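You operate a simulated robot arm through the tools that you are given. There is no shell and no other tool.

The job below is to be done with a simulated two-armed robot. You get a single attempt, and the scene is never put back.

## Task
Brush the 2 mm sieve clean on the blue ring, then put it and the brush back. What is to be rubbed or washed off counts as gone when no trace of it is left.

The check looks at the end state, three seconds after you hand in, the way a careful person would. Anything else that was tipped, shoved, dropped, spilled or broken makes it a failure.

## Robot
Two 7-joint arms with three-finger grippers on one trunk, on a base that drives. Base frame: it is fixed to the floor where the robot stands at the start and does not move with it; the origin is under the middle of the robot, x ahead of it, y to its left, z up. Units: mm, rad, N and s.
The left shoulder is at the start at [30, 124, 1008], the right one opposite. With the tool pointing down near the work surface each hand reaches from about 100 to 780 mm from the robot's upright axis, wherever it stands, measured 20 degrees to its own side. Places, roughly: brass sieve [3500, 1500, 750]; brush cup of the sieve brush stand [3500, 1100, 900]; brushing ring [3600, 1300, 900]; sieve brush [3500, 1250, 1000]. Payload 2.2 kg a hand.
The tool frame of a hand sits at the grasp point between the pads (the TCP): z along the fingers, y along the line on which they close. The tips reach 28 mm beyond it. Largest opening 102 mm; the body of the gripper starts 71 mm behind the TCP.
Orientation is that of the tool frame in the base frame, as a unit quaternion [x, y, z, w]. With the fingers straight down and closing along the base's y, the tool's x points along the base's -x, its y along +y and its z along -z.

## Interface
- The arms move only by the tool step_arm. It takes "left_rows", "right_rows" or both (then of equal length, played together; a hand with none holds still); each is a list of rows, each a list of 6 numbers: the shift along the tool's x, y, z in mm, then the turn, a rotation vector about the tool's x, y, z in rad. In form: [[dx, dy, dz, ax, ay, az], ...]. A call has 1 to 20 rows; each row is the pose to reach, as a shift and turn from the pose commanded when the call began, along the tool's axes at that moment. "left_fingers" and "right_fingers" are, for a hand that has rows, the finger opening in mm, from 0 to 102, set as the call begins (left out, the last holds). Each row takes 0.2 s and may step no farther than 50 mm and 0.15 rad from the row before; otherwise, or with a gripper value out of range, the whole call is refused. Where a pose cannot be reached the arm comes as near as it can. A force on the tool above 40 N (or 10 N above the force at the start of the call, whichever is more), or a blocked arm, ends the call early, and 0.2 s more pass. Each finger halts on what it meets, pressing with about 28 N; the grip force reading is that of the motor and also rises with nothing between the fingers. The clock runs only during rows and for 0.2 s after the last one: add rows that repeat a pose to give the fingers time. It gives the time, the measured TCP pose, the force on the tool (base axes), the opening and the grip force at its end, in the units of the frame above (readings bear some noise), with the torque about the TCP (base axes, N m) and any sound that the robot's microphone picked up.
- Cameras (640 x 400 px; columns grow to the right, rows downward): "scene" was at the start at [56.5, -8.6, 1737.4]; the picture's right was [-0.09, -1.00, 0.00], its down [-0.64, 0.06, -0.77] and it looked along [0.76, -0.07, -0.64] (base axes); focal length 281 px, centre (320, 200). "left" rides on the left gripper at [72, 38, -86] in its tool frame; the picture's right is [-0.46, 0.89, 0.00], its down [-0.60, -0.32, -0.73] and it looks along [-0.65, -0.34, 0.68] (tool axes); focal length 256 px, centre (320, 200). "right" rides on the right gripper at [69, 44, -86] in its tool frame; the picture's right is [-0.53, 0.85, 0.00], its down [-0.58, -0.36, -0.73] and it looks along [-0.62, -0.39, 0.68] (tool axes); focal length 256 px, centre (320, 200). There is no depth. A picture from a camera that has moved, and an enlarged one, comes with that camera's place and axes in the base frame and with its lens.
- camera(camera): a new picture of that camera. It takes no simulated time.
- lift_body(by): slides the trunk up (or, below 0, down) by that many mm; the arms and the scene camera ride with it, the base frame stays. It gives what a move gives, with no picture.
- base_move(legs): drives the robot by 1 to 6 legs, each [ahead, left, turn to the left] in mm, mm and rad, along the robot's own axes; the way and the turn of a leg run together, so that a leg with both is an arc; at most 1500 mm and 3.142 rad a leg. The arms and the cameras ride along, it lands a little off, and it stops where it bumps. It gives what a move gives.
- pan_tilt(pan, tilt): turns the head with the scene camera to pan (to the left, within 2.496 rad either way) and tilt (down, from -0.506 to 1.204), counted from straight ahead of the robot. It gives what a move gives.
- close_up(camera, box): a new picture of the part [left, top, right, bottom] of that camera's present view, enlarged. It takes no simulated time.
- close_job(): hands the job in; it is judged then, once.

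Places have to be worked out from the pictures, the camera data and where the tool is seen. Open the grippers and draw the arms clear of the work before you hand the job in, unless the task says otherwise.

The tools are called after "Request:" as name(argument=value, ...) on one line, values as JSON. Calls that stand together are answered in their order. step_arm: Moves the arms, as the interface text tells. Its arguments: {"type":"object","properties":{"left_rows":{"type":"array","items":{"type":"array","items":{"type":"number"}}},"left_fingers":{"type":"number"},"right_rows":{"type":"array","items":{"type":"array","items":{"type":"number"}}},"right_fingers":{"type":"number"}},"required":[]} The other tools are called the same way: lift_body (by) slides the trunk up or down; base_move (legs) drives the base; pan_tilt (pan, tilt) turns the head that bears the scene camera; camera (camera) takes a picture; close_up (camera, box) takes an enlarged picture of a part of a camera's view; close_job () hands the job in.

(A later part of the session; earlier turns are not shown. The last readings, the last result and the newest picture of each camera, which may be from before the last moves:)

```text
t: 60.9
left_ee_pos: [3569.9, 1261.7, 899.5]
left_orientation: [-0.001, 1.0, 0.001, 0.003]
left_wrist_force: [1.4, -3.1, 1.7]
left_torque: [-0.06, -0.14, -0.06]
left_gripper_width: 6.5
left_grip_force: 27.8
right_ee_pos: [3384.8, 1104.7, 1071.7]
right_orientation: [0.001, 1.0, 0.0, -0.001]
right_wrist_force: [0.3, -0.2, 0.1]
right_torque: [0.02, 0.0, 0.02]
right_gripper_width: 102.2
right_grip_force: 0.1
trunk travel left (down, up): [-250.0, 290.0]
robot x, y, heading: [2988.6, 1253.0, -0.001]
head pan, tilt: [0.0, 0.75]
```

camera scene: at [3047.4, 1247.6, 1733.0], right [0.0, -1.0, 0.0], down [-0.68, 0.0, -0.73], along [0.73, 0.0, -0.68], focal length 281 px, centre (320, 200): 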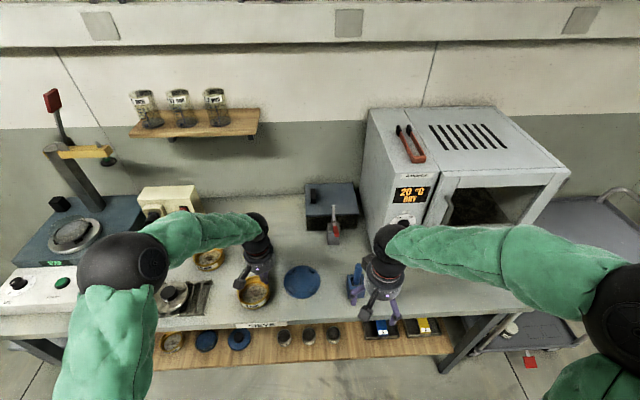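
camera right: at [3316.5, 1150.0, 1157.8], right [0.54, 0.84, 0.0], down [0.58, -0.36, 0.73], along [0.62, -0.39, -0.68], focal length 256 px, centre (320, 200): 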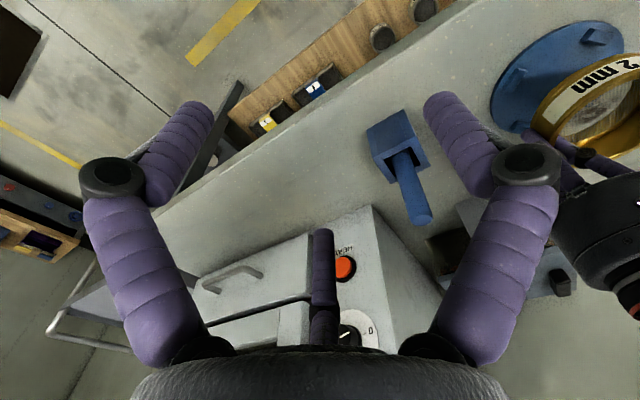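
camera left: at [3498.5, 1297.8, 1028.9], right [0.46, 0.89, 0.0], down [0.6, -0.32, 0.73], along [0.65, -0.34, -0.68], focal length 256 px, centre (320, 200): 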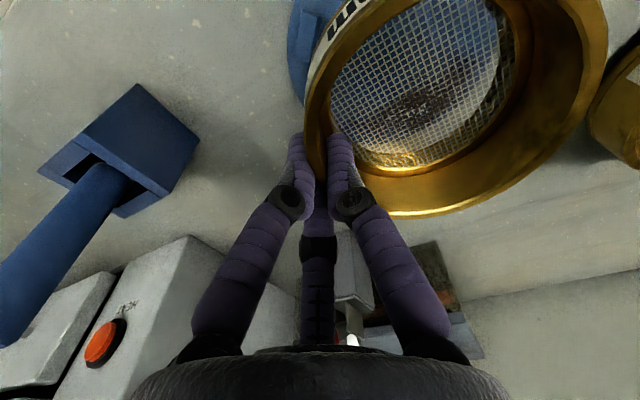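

A sideways push of about -3 N in y appeared, so the sieve is touching a lug's sloped side on the +y side. I ease 1.5 mm to -y and 1 mm forward and lower 2 mm more.

Request:
step_arm(left_rows=[[-1, -1.5, 0, 0, 0, 0], [-1, -1.5, 1, 0, 0, 0], [-1, -1.5, 2, 0, 0, 0], [-1, -1.5, 2, 0, 0, 0]])

Request:
close_up(camera="scene", box=[275, 245, 351, 300])

Request:
close_up(camera="right", box=[500, 10, 620, 140])

```text
t: 61.9
left_ee_pos: [3571.2, 1259.5, 900.0]
left_orientation: [-0.001, 1.0, 0.001, 0.004]
left_wrist_force: [0.6, 1.8, 13.0]
left_torque: [0.36, 0.27, 0.01]
left_gripper_width: 6.2
left_grip_force: 28.0
right_ee_pos: [3383.8, 1106.5, 1071.7]
right_orientation: [0.0, 1.0, 0.001, 0.0]
right_wrist_force: [-0.2, -0.5, 0.4]
right_torque: [0.01, 0.01, 0.02]
right_gripper_width: 101.9
right_grip_force: 0.1
trunk travel left (down, up): [-250.0, 290.0]
robot x, y, heading: [2988.2, 1247.7, -0.002]
head pan, tilt: [0.0, 0.75]
```

```text
7.27 times, centred on (313, 272) of scene
camera zoom: at [3045.6, 1247.8, 1733.1], right [0.0, -1.0, 0.0], down [-0.68, 0.0, -0.73], along [0.73, 0.0, -0.68], focal length 2042 px, centre (371, -327)
```

zoom: 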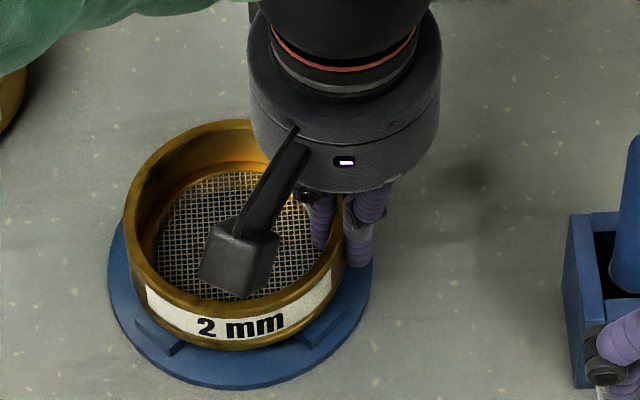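

```text
3.08 times, centred on (560, 75) of right
camera zoom: at [3315.7, 1149.9, 1158.1], right [0.54, 0.84, 0.0], down [0.58, -0.36, 0.73], along [0.62, -0.39, -0.68], focal length 788 px, centre (-418, 585)
```

zoom: 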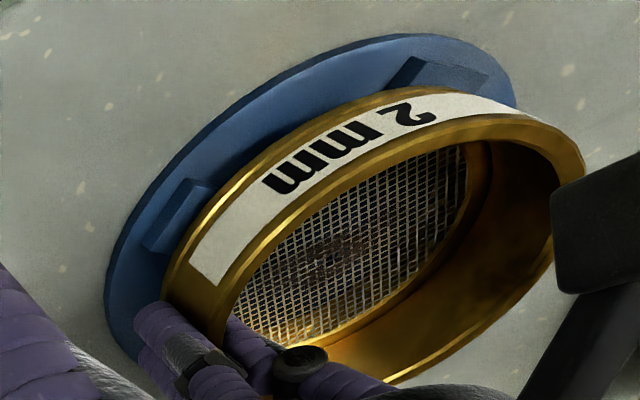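

Now it presses back at 13 N, so the sieve is firmly seated. I back off 2 mm, release to 50, rise clear, and inspect how it sits.

Request:
step_arm(left_rows=[[0, 0, -1, 0, 0, 0], [0, 0, -2, 0, 0, 0], [0, 0, -2, 0, 0, 0]])

Request:
step_arm(left_rows=[[0, 0, 0, 0, 0, 0], [0, 0, 0, 0, 0, 0], [0, 0, 0, 0, 0, 0], [0, 0, -15, 0, 0, 0], [0, 0, -40, 0, 0, 0], [0, 0, -80, 0, 0, 0], [20, 40, -100, 0, 0, 0], [40, 80, -100, 0, 0, 0], [60, 120, -100, 0, 0, 0], [80, 160, -100, 0, 0, 0], [100, 200, -100, 0, 0, 0], [100, 200, -100, 0, 0, 0]], left_fingers=44)

Request:
close_up(camera="scene", box=[275, 245, 351, 300])

Request:
camera(camera="left")

Request:
close_up(camera="right", box=[500, 10, 620, 140])

```text
t: 62.7
left_ee_pos: [3569.3, 1259.4, 899.1]
left_orientation: [0.0, 1.0, 0.001, 0.002]
left_wrist_force: [0.9, 1.1, 3.8]
left_torque: [0.04, -0.23, -0.01]
left_gripper_width: 6.3
left_grip_force: 27.2
right_ee_pos: [3385.8, 1106.1, 1070.8]
right_orientation: [0.001, 1.0, 0.0, -0.001]
right_wrist_force: [0.7, -0.3, -0.6]
right_torque: [0.02, -0.01, 0.02]
right_gripper_width: 102.1
right_grip_force: 0.1
trunk travel left (down, up): [-250.0, 290.0]
robot x, y, heading: [2991.1, 1245.0, -0.001]
head pan, tilt: [0.0, 0.75]
```

```text
t: 65.3
left_ee_pos: [3470.2, 1457.7, 997.7]
left_orientation: [0.0, 1.0, 0.001, 0.002]
left_wrist_force: [-0.2, -0.7, -0.5]
left_torque: [0.02, 0.01, -0.01]
left_gripper_width: 44.1
left_grip_force: 0.1
right_ee_pos: [3385.5, 1105.3, 1072.0]
right_orientation: [0.0, 1.0, -0.001, 0.0]
right_wrist_force: [-0.4, -0.5, -0.5]
right_torque: [0.04, 0.02, -0.02]
right_gripper_width: 102.1
right_grip_force: 0.1
trunk travel left (down, up): [-250.0, 290.0]
robot x, y, heading: [2995.9, 1250.7, -0.003]
head pan, tilt: [0.0, 0.75]
```

```text
7.27 times, centred on (313, 272) of scene
camera zoom: at [3047.3, 1246.8, 1733.0], right [0.0, -1.0, 0.0], down [-0.68, 0.0, -0.73], along [0.73, 0.0, -0.68], focal length 2042 px, centre (371, -327)
```

zoom: 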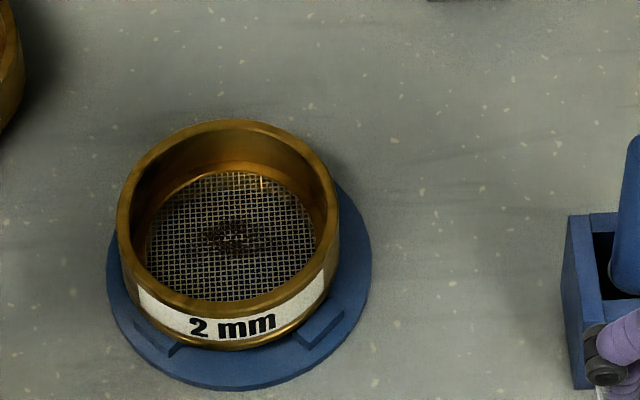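

```text
taken
camera left: at [3397.3, 1493.9, 1084.0], right [0.47, 0.89, 0.0], down [0.6, -0.32, 0.73], along [0.65, -0.34, -0.68], focal length 256 px, centre (320, 200)
```

left: 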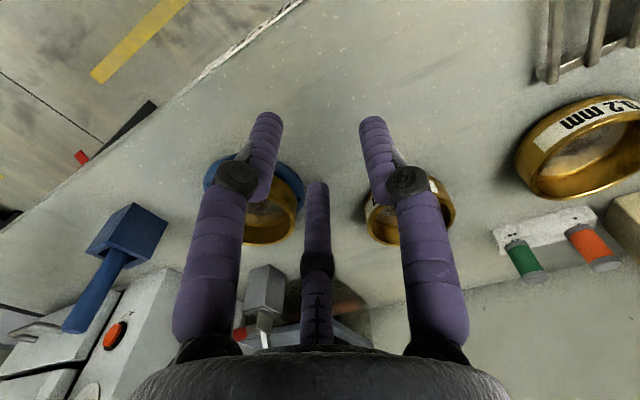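

```text
3.08 times, centred on (560, 75) of right
camera zoom: at [3316.9, 1149.1, 1157.6], right [0.54, 0.84, 0.0], down [0.58, -0.37, 0.73], along [0.62, -0.39, -0.68], focal length 788 px, centre (-418, 585)
```

zoom: 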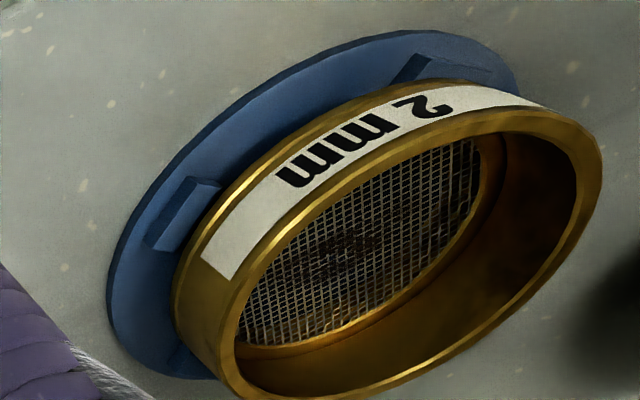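

The sieve now rests on the ring, level and within about 4 mm of centre. I shift the left hand so its camera sees the seating and the residue without a finger in the way.

Request:
step_arm(left_rows=[[5, -42, 0, 0, 0, 0], [10, -85, 0, 0, 0, 0], [10, -85, 0, 0, 0, 0], [10, -85, 0, 0, 0, 0]], left_fingers=102)

Request:
close_up(camera="left", box=[220, 90, 420, 240])

```text
t: 66.3
left_ee_pos: [3459.5, 1373.1, 999.2]
left_orientation: [0.0, 1.0, 0.001, 0.002]
left_wrist_force: [-0.1, 0.9, -0.2]
left_torque: [-0.01, 0.02, 0.03]
left_gripper_width: 102.1
left_grip_force: 0.1
right_ee_pos: [3385.2, 1106.6, 1071.8]
right_orientation: [0.0, 1.0, 0.001, 0.001]
right_wrist_force: [-0.2, 0.1, 0.6]
right_torque: [0.01, 0.0, 0.0]
right_gripper_width: 101.9
right_grip_force: 0.1
trunk travel left (down, up): [-250.0, 290.0]
robot x, y, heading: [2992.7, 1248.2, -0.002]
head pan, tilt: [0.0, 0.75]
```

```text
2.67 times, centred on (320, 165) of left
camera zoom: at [3387.1, 1409.7, 1084.8], right [0.46, 0.89, 0.0], down [0.6, -0.32, 0.73], along [0.65, -0.34, -0.68], focal length 683 px, centre (320, 293)
```

zoom: 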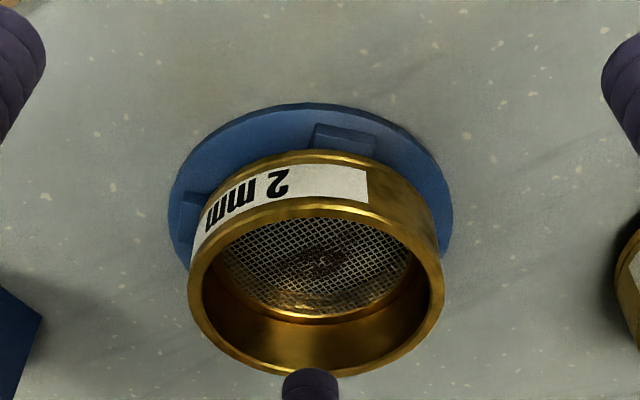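

The press test and the seat height suggest the sieve sits on the disc between the lugs. Next is the brush: I withdraw the left hand and pull the right hand back a bit to see the brush and cup clearly.

Request:
step_arm(left_rows=[[35, 25, -20, 0, 0, 0], [70, 50, -40, 0, 0, 0], [105, 75, -60, 0, 0, 0], [140, 100, -80, 0, 0, 0], [160, 130, -90, 0, 0, 0], [160, 130, -90, 0, 0, 0]], left_fingers=60, right_rows=[[25, 0, 0, 0, 0, 0], [50, 0, 0, 0, 0, 0], [75, 0, 0, 0, 0, 0], [100, 0, 0, 0, 0, 0], [100, 0, 0, 0, 0, 0], [100, 0, 0, 0, 0, 0]])

Request:
close_up(camera="scene", box=[320, 220, 390, 310])

Request:
camera(camera="right")

Request:
camera(camera="left")

```text
t: 67.7
left_ee_pos: [3299.8, 1504.2, 1085.7]
left_orientation: [-0.001, 1.0, 0.001, 0.002]
left_wrist_force: [-0.7, -1.3, -0.3]
left_torque: [0.01, -0.01, 0.0]
left_gripper_width: 59.9
left_grip_force: 0.0
right_ee_pos: [3284.7, 1104.9, 1069.4]
right_orientation: [0.0, 1.0, 0.0, 0.001]
right_wrist_force: [-0.2, -1.2, -0.5]
right_torque: [0.01, -0.01, 0.01]
right_gripper_width: 102.2
right_grip_force: 0.0
trunk travel left (down, up): [-250.0, 290.0]
robot x, y, heading: [2994.1, 1249.5, 0.001]
head pan, tilt: [0.0, 0.75]
```

```text
4.44 times, centred on (355, 265) of scene
camera zoom: at [3046.6, 1247.1, 1733.0], right [0.0, -1.0, 0.0], down [-0.68, 0.0, -0.73], along [0.73, 0.0, -0.68], focal length 1248 px, centre (164, -89)
```

zoom: 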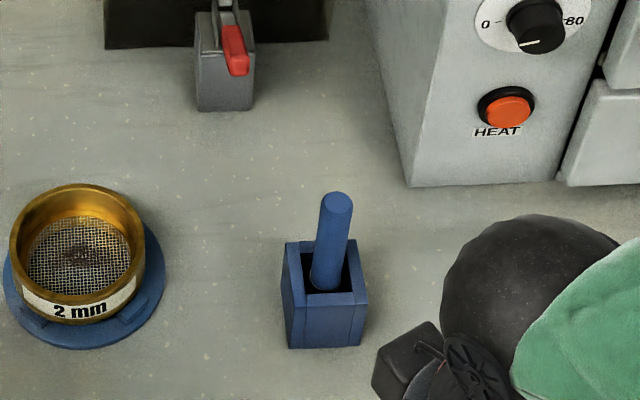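

```text
taken
camera right: at [3216.2, 1148.6, 1156.1], right [0.54, 0.84, 0.0], down [0.58, -0.37, 0.73], along [0.62, -0.39, -0.68], focal length 256 px, centre (320, 200)
```

right: 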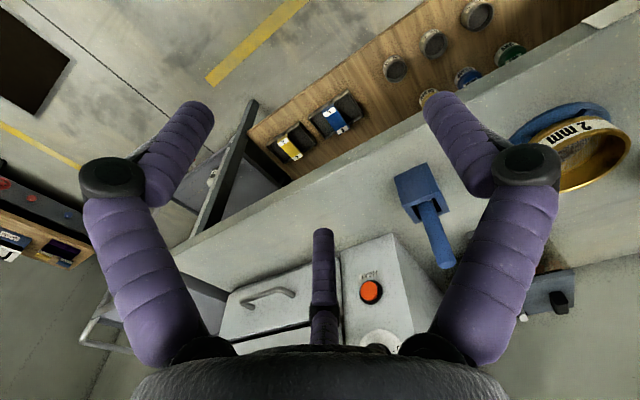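

```text
taken
camera left: at [3226.0, 1540.6, 1170.5], right [0.46, 0.89, 0.0], down [0.6, -0.32, 0.73], along [0.65, -0.34, -0.68], focal length 256 px, centre (320, 200)
```

left: 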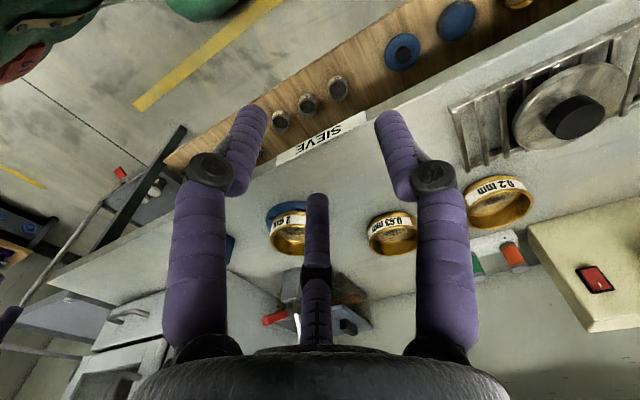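

The cup is about 50 mm square, centred near (3537, 1126), with its top at about z 918, and the brush handle stands upright in it. I zoom with the right camera to fix the handle's top.

Request:
close_up(camera="right", box=[370, 140, 480, 280])

Request:
close_up(camera="scene", box=[335, 255, 375, 300])

```text
2.86 times, centred on (425, 210) of right
camera zoom: at [3216.2, 1148.6, 1156.1], right [0.54, 0.84, 0.0], down [0.58, -0.37, 0.73], along [0.62, -0.39, -0.68], focal length 731 px, centre (20, 171)
```

zoom: 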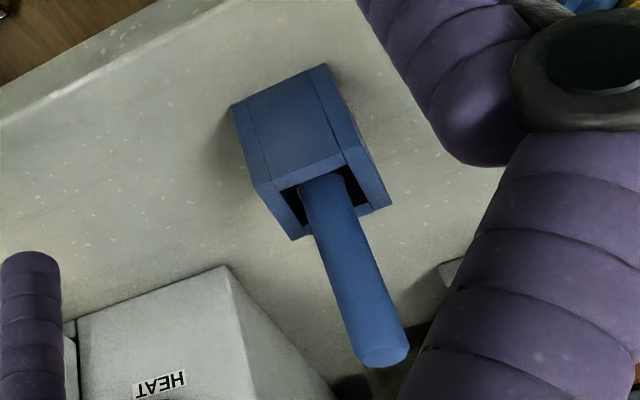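

```text
8.89 times, centred on (355, 278) of scene
camera zoom: at [3046.6, 1247.1, 1733.0], right [0.0, -1.0, 0.0], down [-0.68, 0.0, -0.73], along [0.73, 0.0, -0.68], focal length 2496 px, centre (9, -489)
```

zoom: 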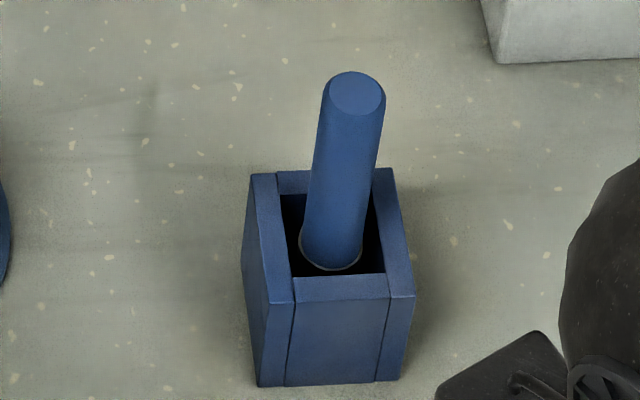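

Both views agree: the handle's top is at about (3538, 1128, 1001), upright, 23 mm thick, with the ferrule near z 887 inside the cup. I bring the right hand above it with the fingers at 64.

Request:
step_arm(right_rows=[[-45, 4, 0, 0, 0, 0], [-90, 8, 0, 0, 0, 0], [-135, 12, 0, 0, 0, 0], [-180, 16, 0, 0, 0, 0], [-220, 20, 0, 0, 0, 0], [-253, 23, 0, 0, 0, 0], [-253, 23, 0, 0, 0, 0]], right_fingers=64)

Request:
camera(camera="right")

Request:
close_up(camera="scene", box=[310, 220, 390, 310])

Request:
camera(camera="scene")

```text
t: 69.3
left_ee_pos: [3299.4, 1502.5, 1083.9]
left_orientation: [0.0, 1.0, 0.002, 0.003]
left_wrist_force: [0.2, -0.1, 0.7]
left_torque: [0.01, 0.01, -0.03]
left_gripper_width: 60.0
left_grip_force: 0.1
right_ee_pos: [3537.9, 1127.8, 1069.9]
right_orientation: [0.0, 1.0, 0.0, 0.0]
right_wrist_force: [0.3, -0.2, 0.2]
right_torque: [-0.03, 0.01, -0.03]
right_gripper_width: 63.8
right_grip_force: 0.1
trunk travel left (down, up): [-250.0, 290.0]
robot x, y, heading: [2991.2, 1245.6, -0.001]
head pan, tilt: [0.0, 0.75]
```

```text
taken
camera right: at [3469.1, 1172.2, 1155.7], right [0.53, 0.84, 0.0], down [0.58, -0.37, 0.73], along [0.62, -0.39, -0.68], focal length 256 px, centre (320, 200)
```

right: 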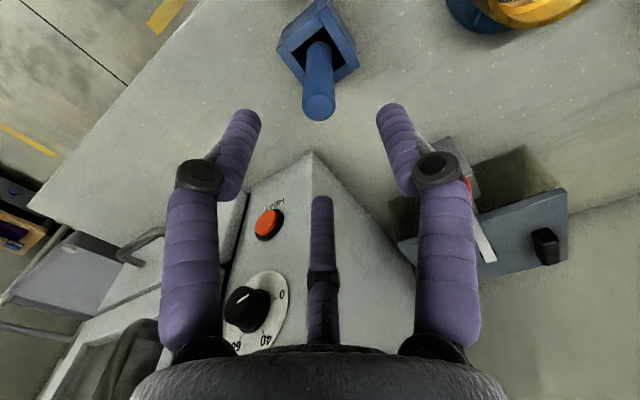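

```text
4.44 times, centred on (350, 265) of scene
camera zoom: at [3045.8, 1247.5, 1733.0], right [0.0, -1.0, 0.0], down [-0.68, 0.0, -0.73], along [0.73, 0.0, -0.68], focal length 1248 px, centre (187, -89)
```

zoom: 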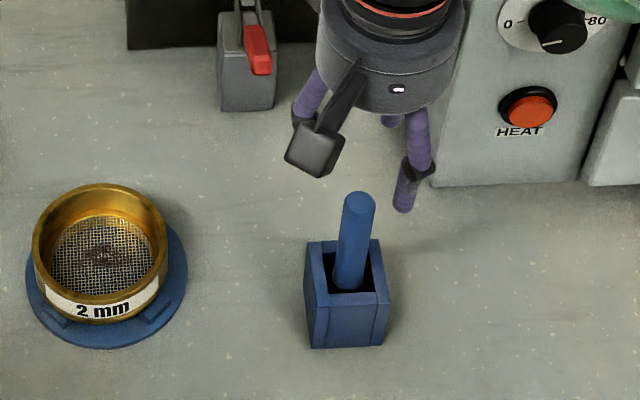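

```text
taken
camera scene: at [3045.8, 1247.5, 1733.0], right [0.0, -1.0, 0.0], down [-0.68, 0.0, -0.73], along [0.73, 0.0, -0.68], focal length 281 px, centre (320, 200)
```

scene: 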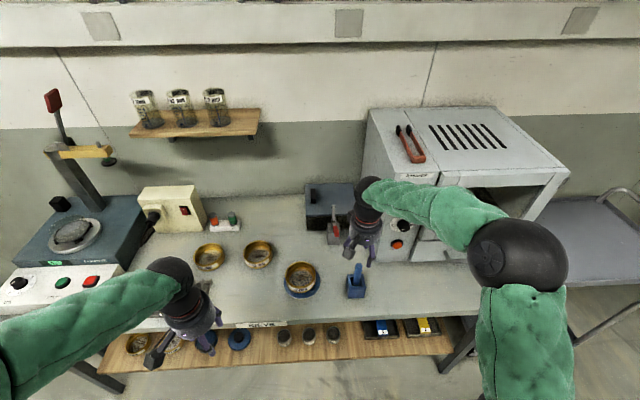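

The handle is centred between the fingers to within 2–3 mm. I correct that and descend so the TCP is at about z 966, keeping the tips above the cup.

Request:
step_arm(right_rows=[[2, 1, 20, 0, 0, 0], [2, 1, 45, 0, 0, 0], [2, 1, 70, 0, 0, 0], [2, 1, 90, 0, 0, 0], [2, 1, 104, 0, 0, 0], [2, 1, 104, 0, 0, 0]], right_fingers=64)

Request:
camera(camera="right")

Request:
close_up(camera="scene", box=[320, 220, 390, 310])

```text
t: 70.7
left_ee_pos: [3299.8, 1503.4, 1084.8]
left_orientation: [0.001, 1.0, 0.0, 0.002]
left_wrist_force: [0.8, -0.2, -0.2]
left_torque: [-0.01, 0.0, 0.02]
left_gripper_width: 60.1
left_grip_force: 0.0
right_ee_pos: [3535.0, 1127.8, 967.8]
right_orientation: [0.001, 1.0, 0.0, 0.0]
right_wrist_force: [0.6, 0.1, 0.4]
right_torque: [0.04, -0.01, 0.04]
right_gripper_width: 64.0
right_grip_force: 0.1
trunk travel left (down, up): [-250.0, 290.0]
robot x, y, heading: [2995.6, 1250.1, 0.0]
head pan, tilt: [0.0, 0.75]
```

```text
taken
camera right: at [3466.9, 1172.5, 1054.0], right [0.54, 0.84, 0.0], down [0.58, -0.37, 0.73], along [0.62, -0.39, -0.68], focal length 256 px, centre (320, 200)
```

right: 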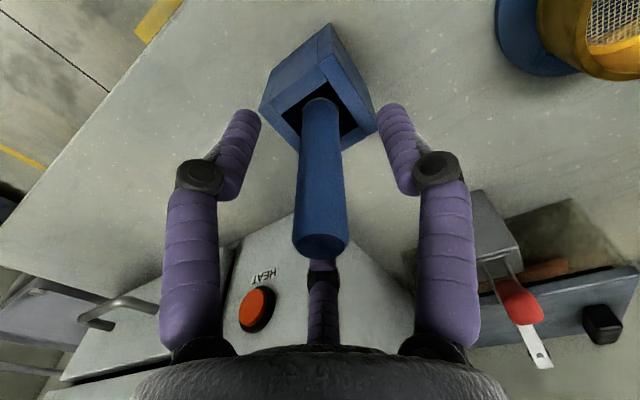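

```text
4.44 times, centred on (355, 265) of scene
camera zoom: at [3046.6, 1247.7, 1733.0], right [0.0, -1.0, 0.0], down [-0.68, 0.0, -0.73], along [0.73, 0.0, -0.68], focal length 1248 px, centre (164, -89)
```

zoom: 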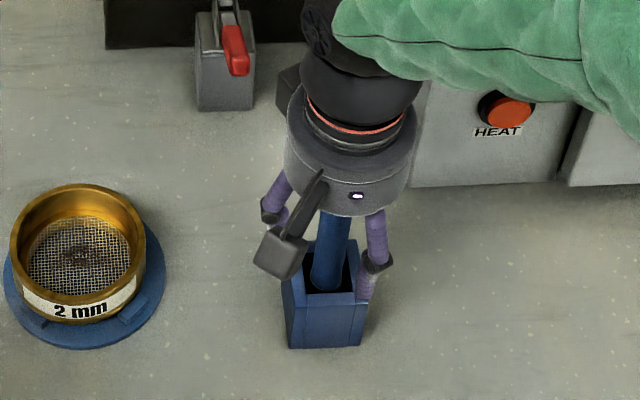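

The handle stands between the fingers. I close on it.

Request:
step_arm(right_rows=[[0, 0, 0, 0, 0, 0], [0, 0, 0, 0, 0, 0], [0, 0, 0, 0, 0, 0], [0, 0, 0, 0, 0, 0]], right_fingers=0)

Request:
camera(camera="right")

```text
t: 71.7
left_ee_pos: [3299.3, 1504.3, 1084.8]
left_orientation: [0.0, 1.0, 0.001, 0.002]
left_wrist_force: [0.9, -0.4, 0.6]
left_torque: [0.01, 0.0, -0.02]
left_gripper_width: 60.0
left_grip_force: 0.0
right_ee_pos: [3536.5, 1129.3, 968.3]
right_orientation: [0.001, 1.0, 0.0, -0.001]
right_wrist_force: [-0.7, 1.8, 0.8]
right_torque: [0.03, 0.06, 0.02]
right_gripper_width: 20.7
right_grip_force: 28.2
trunk travel left (down, up): [-250.0, 290.0]
robot x, y, heading: [2988.7, 1248.2, -0.0]
head pan, tilt: [0.0, 0.75]
```

```text
taken
camera right: at [3466.8, 1172.6, 1054.2], right [0.54, 0.84, 0.0], down [0.58, -0.36, 0.73], along [0.62, -0.39, -0.68], focal length 256 px, centre (320, 200)
```

right: 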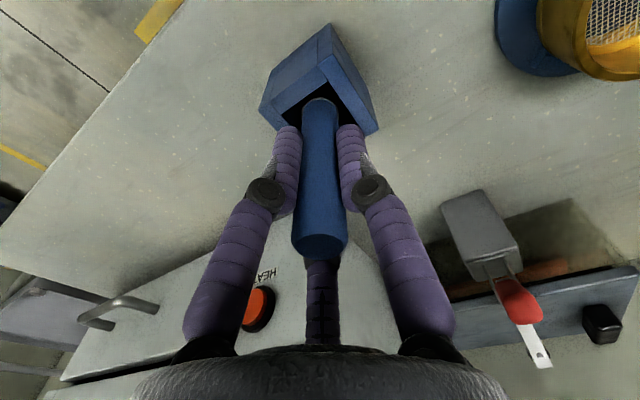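

The brush is held (20.7 mm wide, 28 N), with the grip pose at about (3536, 1128.5, 968). I lift straight up 90 mm.

Request:
step_arm(right_rows=[[0, 0, -10, 0, 0, 0], [0, 0, -25, 0, 0, 0], [0, 0, -45, 0, 0, 0], [0, 0, -65, 0, 0, 0], [0, 0, -85, 0, 0, 0], [0, 0, -95, 0, 0, 0], [0, 0, -95, 0, 0, 0]])

Request:
close_up(camera="scene", box=[310, 200, 390, 310])

Request:
camera(camera="right")

Request:
camera(camera="left")

```text
t: 73.3
left_ee_pos: [3300.5, 1503.6, 1084.4]
left_orientation: [0.0, 1.0, 0.001, 0.002]
left_wrist_force: [0.6, 0.3, 0.9]
left_torque: [-0.04, -0.03, -0.01]
left_gripper_width: 60.1
left_grip_force: 0.1
right_ee_pos: [3534.9, 1129.8, 1064.3]
right_orientation: [0.0, 1.0, 0.001, 0.001]
right_wrist_force: [0.3, 0.3, -1.2]
right_torque: [0.02, 0.03, 0.02]
right_gripper_width: 20.4
right_grip_force: 28.1
trunk travel left (down, up): [-250.0, 290.0]
robot x, y, heading: [2992.9, 1246.8, -0.003]
head pan, tilt: [0.0, 0.75]
```

```text
3.64 times, centred on (350, 255) of scene
camera zoom: at [3046.8, 1247.7, 1733.0], right [0.0, -1.0, 0.0], down [-0.68, 0.0, -0.73], along [0.73, 0.0, -0.68], focal length 1021 px, centre (211, 0)
```

zoom: 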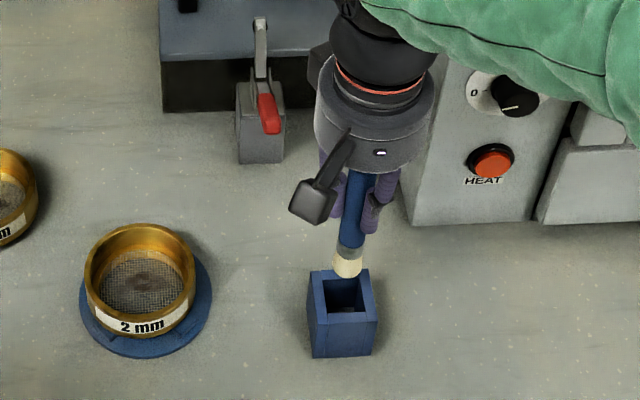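

```text
taken
camera right: at [3467.6, 1174.1, 1150.6], right [0.53, 0.84, 0.0], down [0.58, -0.36, 0.73], along [0.62, -0.39, -0.68], focal length 256 px, centre (320, 200)
```

right: 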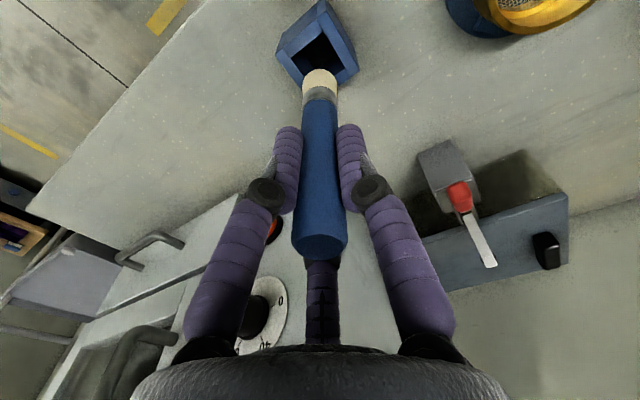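

```text
taken
camera left: at [3226.5, 1540.7, 1170.2], right [0.46, 0.89, 0.0], down [0.6, -0.32, 0.73], along [0.65, -0.34, -0.68], focal length 256 px, centre (320, 200)
```

left: 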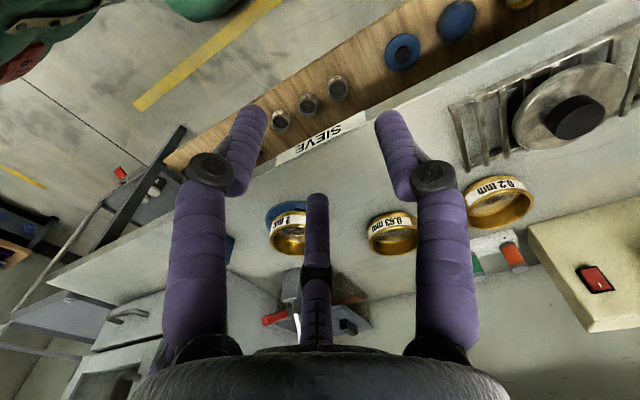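

The brush is out with its cream bristles down, tip about 110 mm below the TCP, and the cup stayed put. I carry it over the sieve at this height.

Request:
step_arm(right_rows=[[-10, 40, 0, 0, 0, 0], [-20, 80, 0, 0, 0, 0], [-30, 120, 0, 0, 0, 0], [-40, 160, 0, 0, 0, 0], [-43, 182, 0, 0, 0, 0], [-43, 182, 0, 0, 0, 0]])

Request:
close_up(camera="scene", box=[265, 220, 361, 300])

Request:
camera(camera="right")

```text
t: 74.7
left_ee_pos: [3300.0, 1504.1, 1084.8]
left_orientation: [0.001, 1.0, 0.0, 0.002]
left_wrist_force: [0.2, 1.0, -1.2]
left_torque: [-0.01, 0.0, 0.01]
left_gripper_width: 60.0
left_grip_force: 0.0
right_ee_pos: [3576.9, 1311.1, 1063.1]
right_orientation: [0.002, 1.0, 0.0, 0.0]
right_wrist_force: [0.5, 0.5, -0.6]
right_torque: [-0.03, -0.01, -0.01]
right_gripper_width: 20.5
right_grip_force: 27.7
trunk travel left (down, up): [-250.0, 290.0]
robot x, y, heading: [2992.1, 1248.7, -0.003]
head pan, tilt: [0.0, 0.75]
```

```text
5.00 times, centred on (313, 260) of scene
camera zoom: at [3046.7, 1247.3, 1733.0], right [0.0, -1.0, 0.0], down [-0.68, 0.0, -0.73], along [0.73, 0.0, -0.68], focal length 1404 px, centre (355, -100)
```

zoom: 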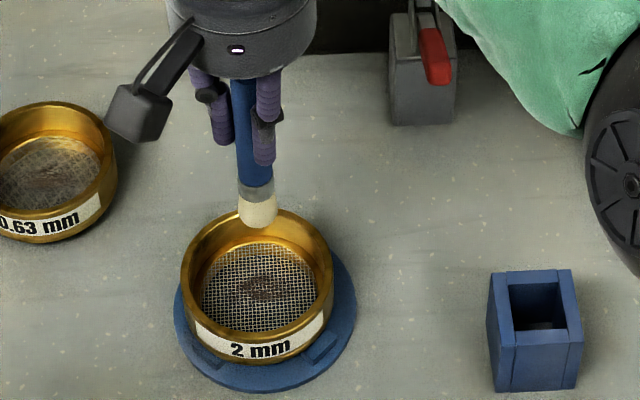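

```text
taken
camera right: at [3509.1, 1355.0, 1148.7], right [0.54, 0.84, 0.0], down [0.58, -0.37, 0.73], along [0.62, -0.39, -0.68], focal length 256 px, centre (320, 200)
```

right: 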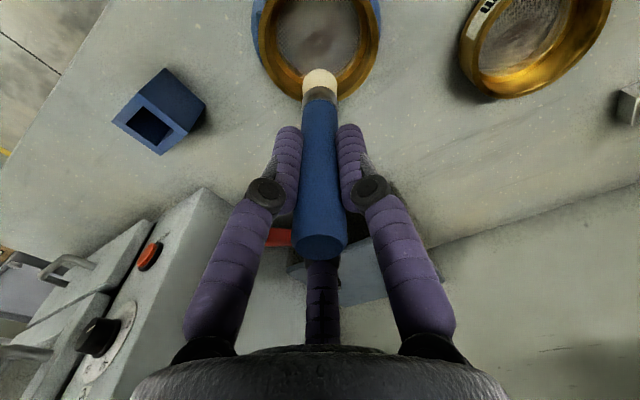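

The brush is above the sieve. I zoom the right camera to check how the brush axis lines up with the sieve's centre.

Request:
close_up(camera="right", box=[230, 0, 410, 120])

Request:
close_up(camera="scene", box=[290, 250, 340, 300])

```text
3.33 times, centred on (320, 60) of right
camera zoom: at [3509.1, 1355.0, 1148.7], right [0.54, 0.84, 0.0], down [0.58, -0.37, 0.73], along [0.62, -0.39, -0.68], focal length 853 px, centre (320, 667)
```

zoom: 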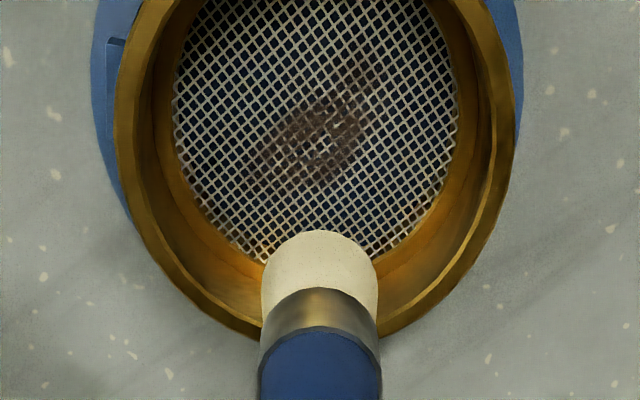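

```text
8.00 times, centred on (315, 275) of scene
camera zoom: at [3046.7, 1247.3, 1733.0], right [0.0, -1.0, 0.0], down [-0.68, 0.0, -0.73], along [0.73, 0.0, -0.68], focal length 2247 px, centre (360, -400)
```

zoom: 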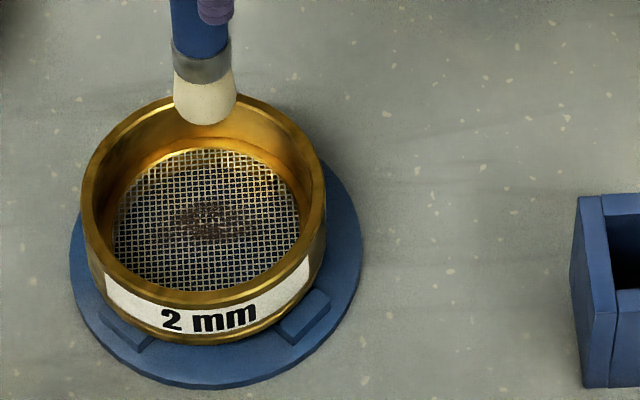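

Averaging the two views, the sieve's centre is about (3575, 1313). I lower the brush there to just below the rim, staying off the mesh, and look.

Request:
step_arm(right_rows=[[2, 2, 20, 0, 0, 0], [2, 2, 40, 0, 0, 0], [2, 2, 58, 0, 0, 0], [2, 2, 72, 0, 0, 0], [2, 2, 72, 0, 0, 0]])

Request:
close_up(camera="right", box=[220, 0, 420, 140])

Request:
close_up(camera="scene", box=[280, 240, 350, 300])

Request:
camera(camera="left")

```text
t: 75.9
left_ee_pos: [3301.5, 1504.3, 1085.2]
left_orientation: [0.001, 1.0, 0.001, 0.002]
left_wrist_force: [-0.5, -0.4, 0.3]
left_torque: [0.0, 0.0, -0.02]
left_gripper_width: 60.1
left_grip_force: 0.2
right_ee_pos: [3575.4, 1313.4, 989.6]
right_orientation: [0.0, 1.0, 0.001, 0.0]
right_wrist_force: [0.3, -0.2, -1.0]
right_torque: [-0.03, 0.02, 0.0]
right_gripper_width: 20.1
right_grip_force: 27.8
trunk travel left (down, up): [-250.0, 290.0]
robot x, y, heading: [2989.3, 1247.4, -0.005]
head pan, tilt: [0.0, 0.75]
```

```text
2.86 times, centred on (320, 70) of right
camera zoom: at [3507.0, 1357.7, 1076.5], right [0.53, 0.84, 0.0], down [0.58, -0.36, 0.73], along [0.62, -0.39, -0.68], focal length 731 px, centre (320, 571)
```

zoom: 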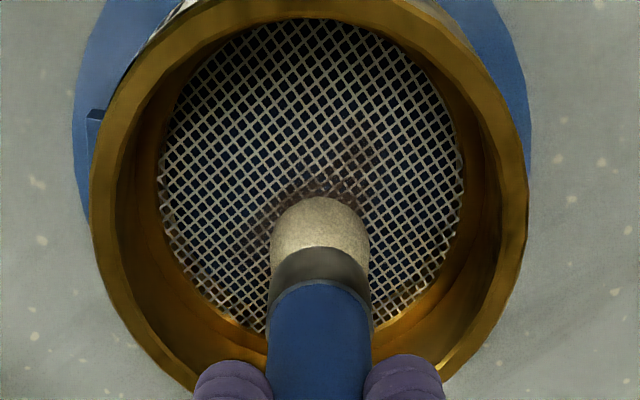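

```text
6.67 times, centred on (315, 270) of scene
camera zoom: at [3046.5, 1247.6, 1733.0], right [0.0, -1.0, 0.0], down [-0.68, 0.0, -0.73], along [0.73, 0.0, -0.68], focal length 1872 px, centre (353, -267)
```

zoom: 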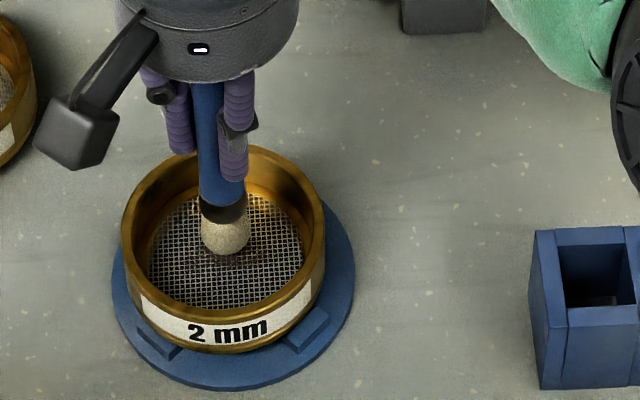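

```text
taken
camera left: at [3226.3, 1540.7, 1170.3], right [0.46, 0.89, 0.0], down [0.6, -0.32, 0.73], along [0.65, -0.34, -0.68], focal length 256 px, centre (320, 200)
```

left: 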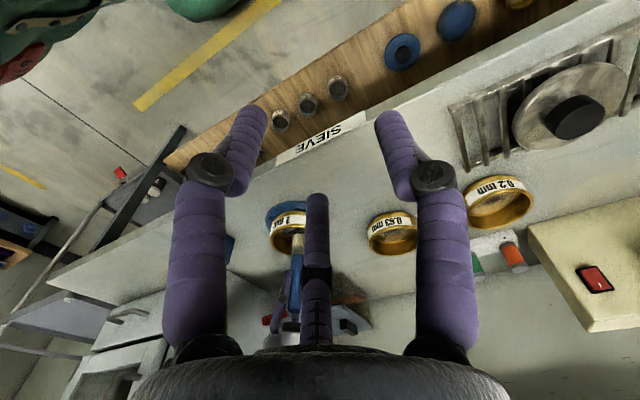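

The tip is centred over the mesh. I lower in 1–2 mm rows to feel for the mesh.

Request:
step_arm(right_rows=[[0, 0, 2, 0, 0, 0], [0, 0, 4, 0, 0, 0], [0, 0, 6, 0, 0, 0], [0, 0, 8, 0, 0, 0], [0, 0, 8, 0, 0, 0]])

Request:
step_arm(right_rows=[[0, 0, 1, 0, 0, 0], [0, 0, 2, 0, 0, 0], [0, 0, 3, 0, 0, 0], [0, 0, 4, 0, 0, 0], [0, 0, 4, 0, 0, 0]])

Request:
close_up(camera="right", box=[220, 0, 420, 140])

```text
t: 77.1
left_ee_pos: [3299.4, 1503.0, 1084.3]
left_orientation: [-0.001, 1.0, 0.001, 0.001]
left_wrist_force: [0.2, -0.2, -0.5]
left_torque: [0.01, -0.03, 0.02]
left_gripper_width: 60.0
left_grip_force: 0.1
right_ee_pos: [3577.4, 1314.3, 983.1]
right_orientation: [0.001, 1.0, 0.0, 0.0]
right_wrist_force: [-0.6, -0.6, -0.4]
right_torque: [-0.05, 0.03, 0.01]
right_gripper_width: 20.3
right_grip_force: 27.9
trunk travel left (down, up): [-250.0, 290.0]
robot x, y, heading: [2989.0, 1244.6, -0.001]
head pan, tilt: [0.0, 0.75]
```

```text
t: 78.3
left_ee_pos: [3300.5, 1503.2, 1086.0]
left_orientation: [0.0, 1.0, 0.0, 0.001]
left_wrist_force: [0.0, 0.5, 0.7]
left_torque: [0.0, 0.0, 0.04]
left_gripper_width: 59.9
left_grip_force: 0.1
right_ee_pos: [3578.0, 1314.7, 979.5]
right_orientation: [0.001, 1.0, 0.0, 0.0]
right_wrist_force: [0.9, -0.4, 1.2]
right_torque: [0.03, -0.04, -0.02]
right_gripper_width: 20.3
right_grip_force: 27.9
trunk travel left (down, up): [-250.0, 290.0]
robot x, y, heading: [2994.9, 1249.5, -0.002]
head pan, tilt: [0.0, 0.75]
```

```text
2.86 times, centred on (320, 70) of right
camera zoom: at [3508.8, 1357.6, 1064.7], right [0.54, 0.84, 0.0], down [0.58, -0.37, 0.73], along [0.62, -0.39, -0.68], focal length 731 px, centre (320, 571)
```

zoom: 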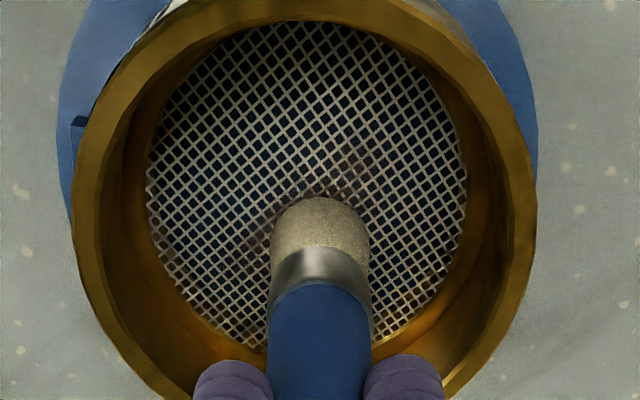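

The force is beginning to rise (about 2 N change). I go down 2–3 mm further to confirm contact.

Request:
step_arm(right_rows=[[0, 0, 1, 0, 0, 0], [0, 0, 2, 0, 0, 0], [0, 0, 3, 0, 0, 0], [0, 0, 3, 0, 0, 0]])

Request:
close_up(camera="scene", box=[280, 240, 350, 300])

```text
t: 79.3
left_ee_pos: [3299.2, 1503.6, 1085.3]
left_orientation: [0.0, 1.0, 0.0, 0.003]
left_wrist_force: [-0.3, -0.5, -0.9]
left_torque: [0.05, -0.01, -0.02]
left_gripper_width: 60.1
left_grip_force: 0.1
right_ee_pos: [3577.4, 1313.0, 978.8]
right_orientation: [0.001, 1.0, 0.002, 0.002]
right_wrist_force: [-1.5, -1.0, 18.0]
right_torque: [-0.09, 0.08, 0.02]
right_gripper_width: 20.1
right_grip_force: 27.6
trunk travel left (down, up): [-250.0, 290.0]
robot x, y, heading: [2994.4, 1247.2, -0.001]
head pan, tilt: [0.0, 0.75]
```

```text
6.67 times, centred on (315, 270) of scene
camera zoom: at [3044.7, 1247.4, 1733.2], right [0.0, -1.0, 0.0], down [-0.68, 0.0, -0.73], along [0.73, 0.0, -0.68], focal length 1872 px, centre (353, -267)
```

zoom: 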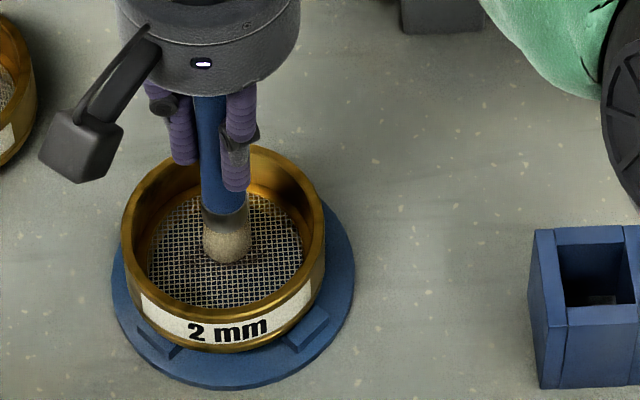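

Contact is at TCP z about 979; I was pressing 18 N. I ease up to a few newtons and brush in circles out to 15 mm around the centre.

Request:
step_arm(right_rows=[[0, 0, -2.2, 0, 0, 0], [8, 0, -2.2, 0, 0, 0], [5.7, 5.7, -2.2, 0, 0, 0], [0, 8, -2.2, 0, 0, 0], [-5.7, 5.7, -2.2, 0, 0, 0], [-8, 0, -2.2, 0, 0, 0], [-5.7, -5.7, -2.2, 0, 0, 0], [0, -8, -2.2, 0, 0, 0], [5.7, -5.7, -2.2, 0, 0, 0], [15, 0, -2.2, 0, 0, 0], [10.6, 10.6, -2.2, 0, 0, 0], [0, 15, -2.2, 0, 0, 0], [-10.6, 10.6, -2.2, 0, 0, 0], [-15, 0, -2.2, 0, 0, 0], [-10.6, -10.6, -2.2, 0, 0, 0], [0, -15, -2.2, 0, 0, 0], [10.6, -10.6, -2.2, 0, 0, 0], [12, 0, -2.2, 0, 0, 0], [0, 0, -2.2, 0, 0, 0]])

Request:
close_up(camera="right", box=[220, 0, 420, 140])

Request:
close_up(camera="scene", box=[280, 240, 350, 300])

```text
t: 83.3
left_ee_pos: [3299.0, 1503.2, 1084.6]
left_orientation: [0.0, 1.0, 0.002, 0.002]
left_wrist_force: [0.4, 0.4, 1.0]
left_torque: [0.0, 0.01, 0.0]
left_gripper_width: 60.1
left_grip_force: 0.0
right_ee_pos: [3576.8, 1313.1, 976.8]
right_orientation: [0.0, 1.0, 0.0, -0.001]
right_wrist_force: [-8.6, 1.1, 12.5]
right_torque: [0.05, 0.83, 0.05]
right_gripper_width: 20.2
right_grip_force: 27.7
trunk travel left (down, up): [-250.0, 290.0]
robot x, y, heading: [2988.1, 1246.5, -0.002]
head pan, tilt: [0.0, 0.75]
```

```text
2.86 times, centred on (320, 70) of right
camera zoom: at [3508.1, 1357.8, 1063.5], right [0.53, 0.84, 0.0], down [0.58, -0.36, 0.73], along [0.62, -0.39, -0.68], focal length 731 px, centre (320, 571)
```

zoom: 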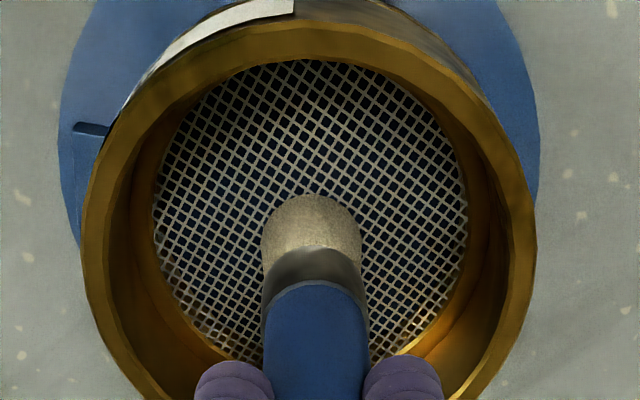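

```text
6.67 times, centred on (315, 270) of scene
camera zoom: at [3044.3, 1247.4, 1733.1], right [0.0, -1.0, 0.0], down [-0.68, 0.0, -0.73], along [0.73, 0.0, -0.68], focal length 1872 px, centre (353, -267)
```

zoom: 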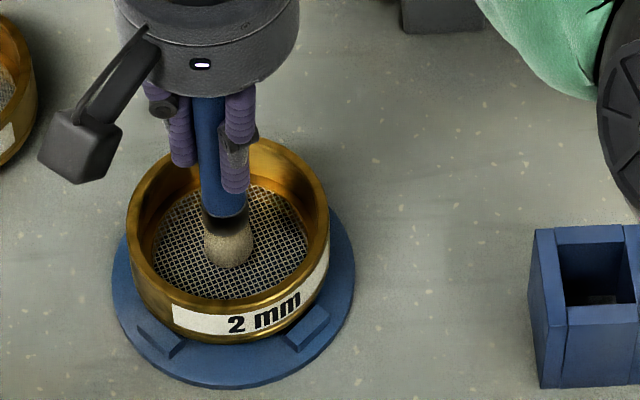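

Much of the residue seems gone, but the pressing was still high and the sieve shifted and turned slightly on the ring. I lift the brush clear and inspect.

Request:
step_arm(right_rows=[[0, 0, -8, 0, 0, 0], [0, 0, -30, 0, 0, 0], [0, 0, -70, 0, 0, 0], [0, 0, -90, 0, 0, 0], [20, -40, -90, 0, 0, 0], [40, -80, -90, 0, 0, 0], [40, -80, -90, 0, 0, 0]])

Request:
close_up(camera="scene", box=[280, 245, 350, 300])

Request:
close_up(camera="right", box=[300, 0, 560, 170])

Request:
camera(camera="scene")

```text
t: 84.9
left_ee_pos: [3299.7, 1504.7, 1083.6]
left_orientation: [0.0, 1.0, 0.0, 0.002]
left_wrist_force: [-0.2, 0.7, -0.2]
left_torque: [-0.01, 0.02, -0.01]
left_gripper_width: 60.1
left_grip_force: 0.1
right_ee_pos: [3541.4, 1229.8, 1064.5]
right_orientation: [0.0, 1.0, 0.0, 0.0]
right_wrist_force: [1.2, 0.5, 0.1]
right_torque: [0.0, 0.02, -0.03]
right_gripper_width: 20.1
right_grip_force: 28.1
trunk travel left (down, up): [-250.0, 290.0]
robot x, y, heading: [2992.3, 1246.4, -0.003]
head pan, tilt: [0.0, 0.75]
```

```text
7.27 times, centred on (315, 272) of scene
camera zoom: at [3047.4, 1248.4, 1732.9], right [0.0, -1.0, 0.0], down [-0.68, 0.0, -0.73], along [0.73, 0.0, -0.68], focal length 2042 px, centre (356, -327)
```

zoom: 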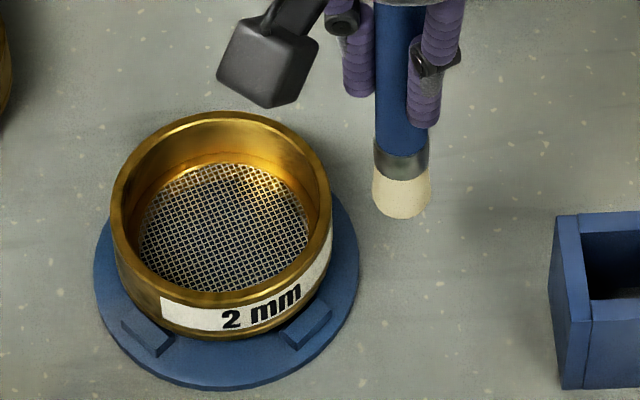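

```text
2.35 times, centred on (430, 85) of right
camera zoom: at [3473.3, 1274.3, 1151.5], right [0.53, 0.85, 0.0], down [0.58, -0.36, 0.73], along [0.62, -0.39, -0.68], focal length 602 px, centre (61, 471)
```

zoom: 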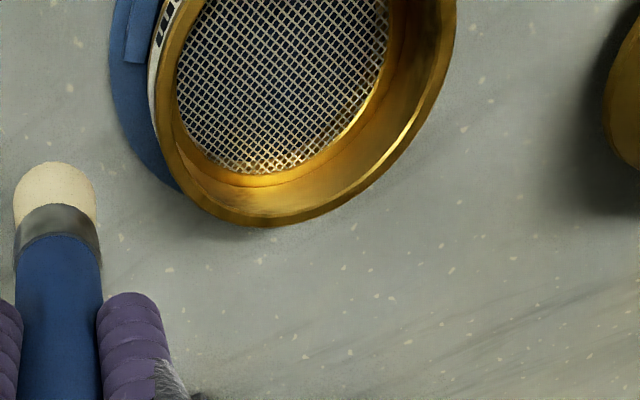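

```text
taken
camera scene: at [3047.4, 1248.4, 1732.9], right [0.0, -1.0, 0.0], down [-0.68, 0.0, -0.73], along [0.73, 0.0, -0.68], focal length 281 px, centre (320, 200)
```

scene: 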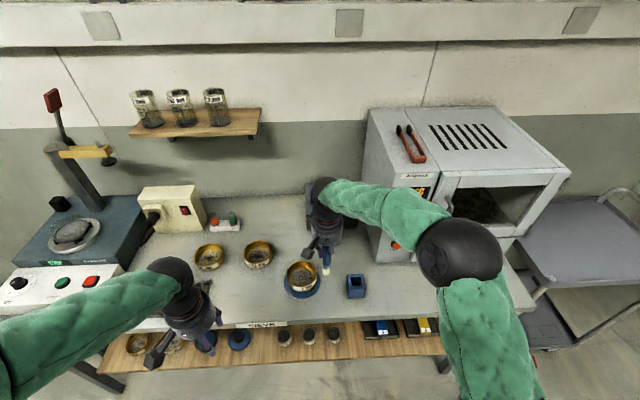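

The mesh looks clean in this view, though the sieve slid about 5 mm back on the ring. I park the brush to the right and bring the left camera in for a close inspection of the mesh.

Request:
step_arm(left_rows=[[-35, -28, 15, 0, 0, 0], [-70, -56, 30, 0, 0, 0], [-105, -84, 45, 0, 0, 0], [-135, -110, 60, 0, 0, 0], [-160, -130, 80, 0, 0, 0], [-160, -130, 80, 0, 0, 0]], left_fingers=102, right_rows=[[10, -20, 0, 0, 0, 0], [20, -40, 0, 0, 0, 0], [30, -60, 0, 0, 0, 0], [40, -80, 0, 0, 0, 0], [40, -80, 0, 0, 0, 0], [40, -80, 0, 0, 0, 0]])

Request:
close_up(camera="left", box=[260, 120, 380, 210])

Request:
close_up(camera="scene", box=[290, 258, 330, 293])

```text
t: 86.3
left_ee_pos: [3458.0, 1375.1, 1009.1]
left_orientation: [0.0, 1.0, 0.002, 0.002]
left_wrist_force: [-0.1, 0.1, 0.0]
left_torque: [0.02, 0.0, 0.03]
left_gripper_width: 102.1
left_grip_force: 0.1
right_ee_pos: [3497.9, 1151.5, 1069.2]
right_orientation: [0.001, 1.0, 0.0, 0.0]
right_wrist_force: [0.4, 0.5, -0.8]
right_torque: [-0.01, -0.03, -0.02]
right_gripper_width: 19.9
right_grip_force: 27.4
trunk travel left (down, up): [-250.0, 290.0]
robot x, y, heading: [2992.1, 1245.3, -0.002]
head pan, tilt: [0.0, 0.75]
```

```text
4.44 times, centred on (320, 165) of left
camera zoom: at [3385.0, 1411.9, 1095.1], right [0.46, 0.89, 0.0], down [0.6, -0.32, 0.73], along [0.65, -0.34, -0.68], focal length 1138 px, centre (320, 356)
```

zoom: 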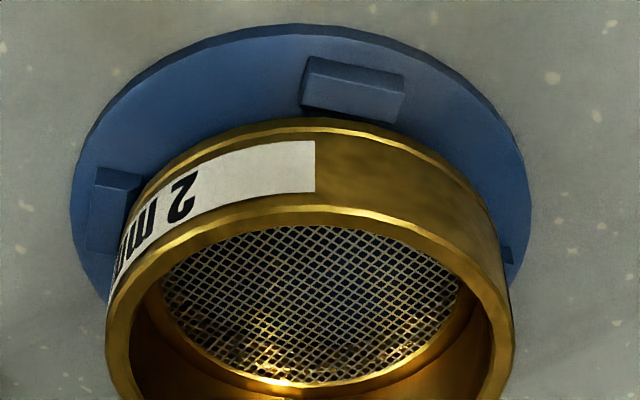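

```text
11.43 times, centred on (310, 276) of scene
camera zoom: at [3045.4, 1247.7, 1733.1], right [0.0, -1.0, 0.0], down [-0.68, 0.0, -0.73], along [0.73, 0.0, -0.68], focal length 3210 px, centre (434, -663)
```

zoom: 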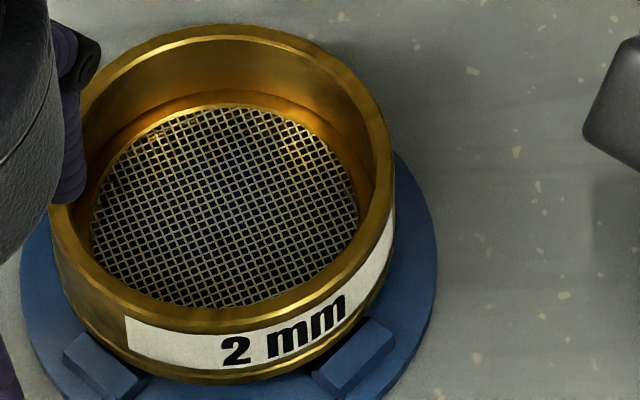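

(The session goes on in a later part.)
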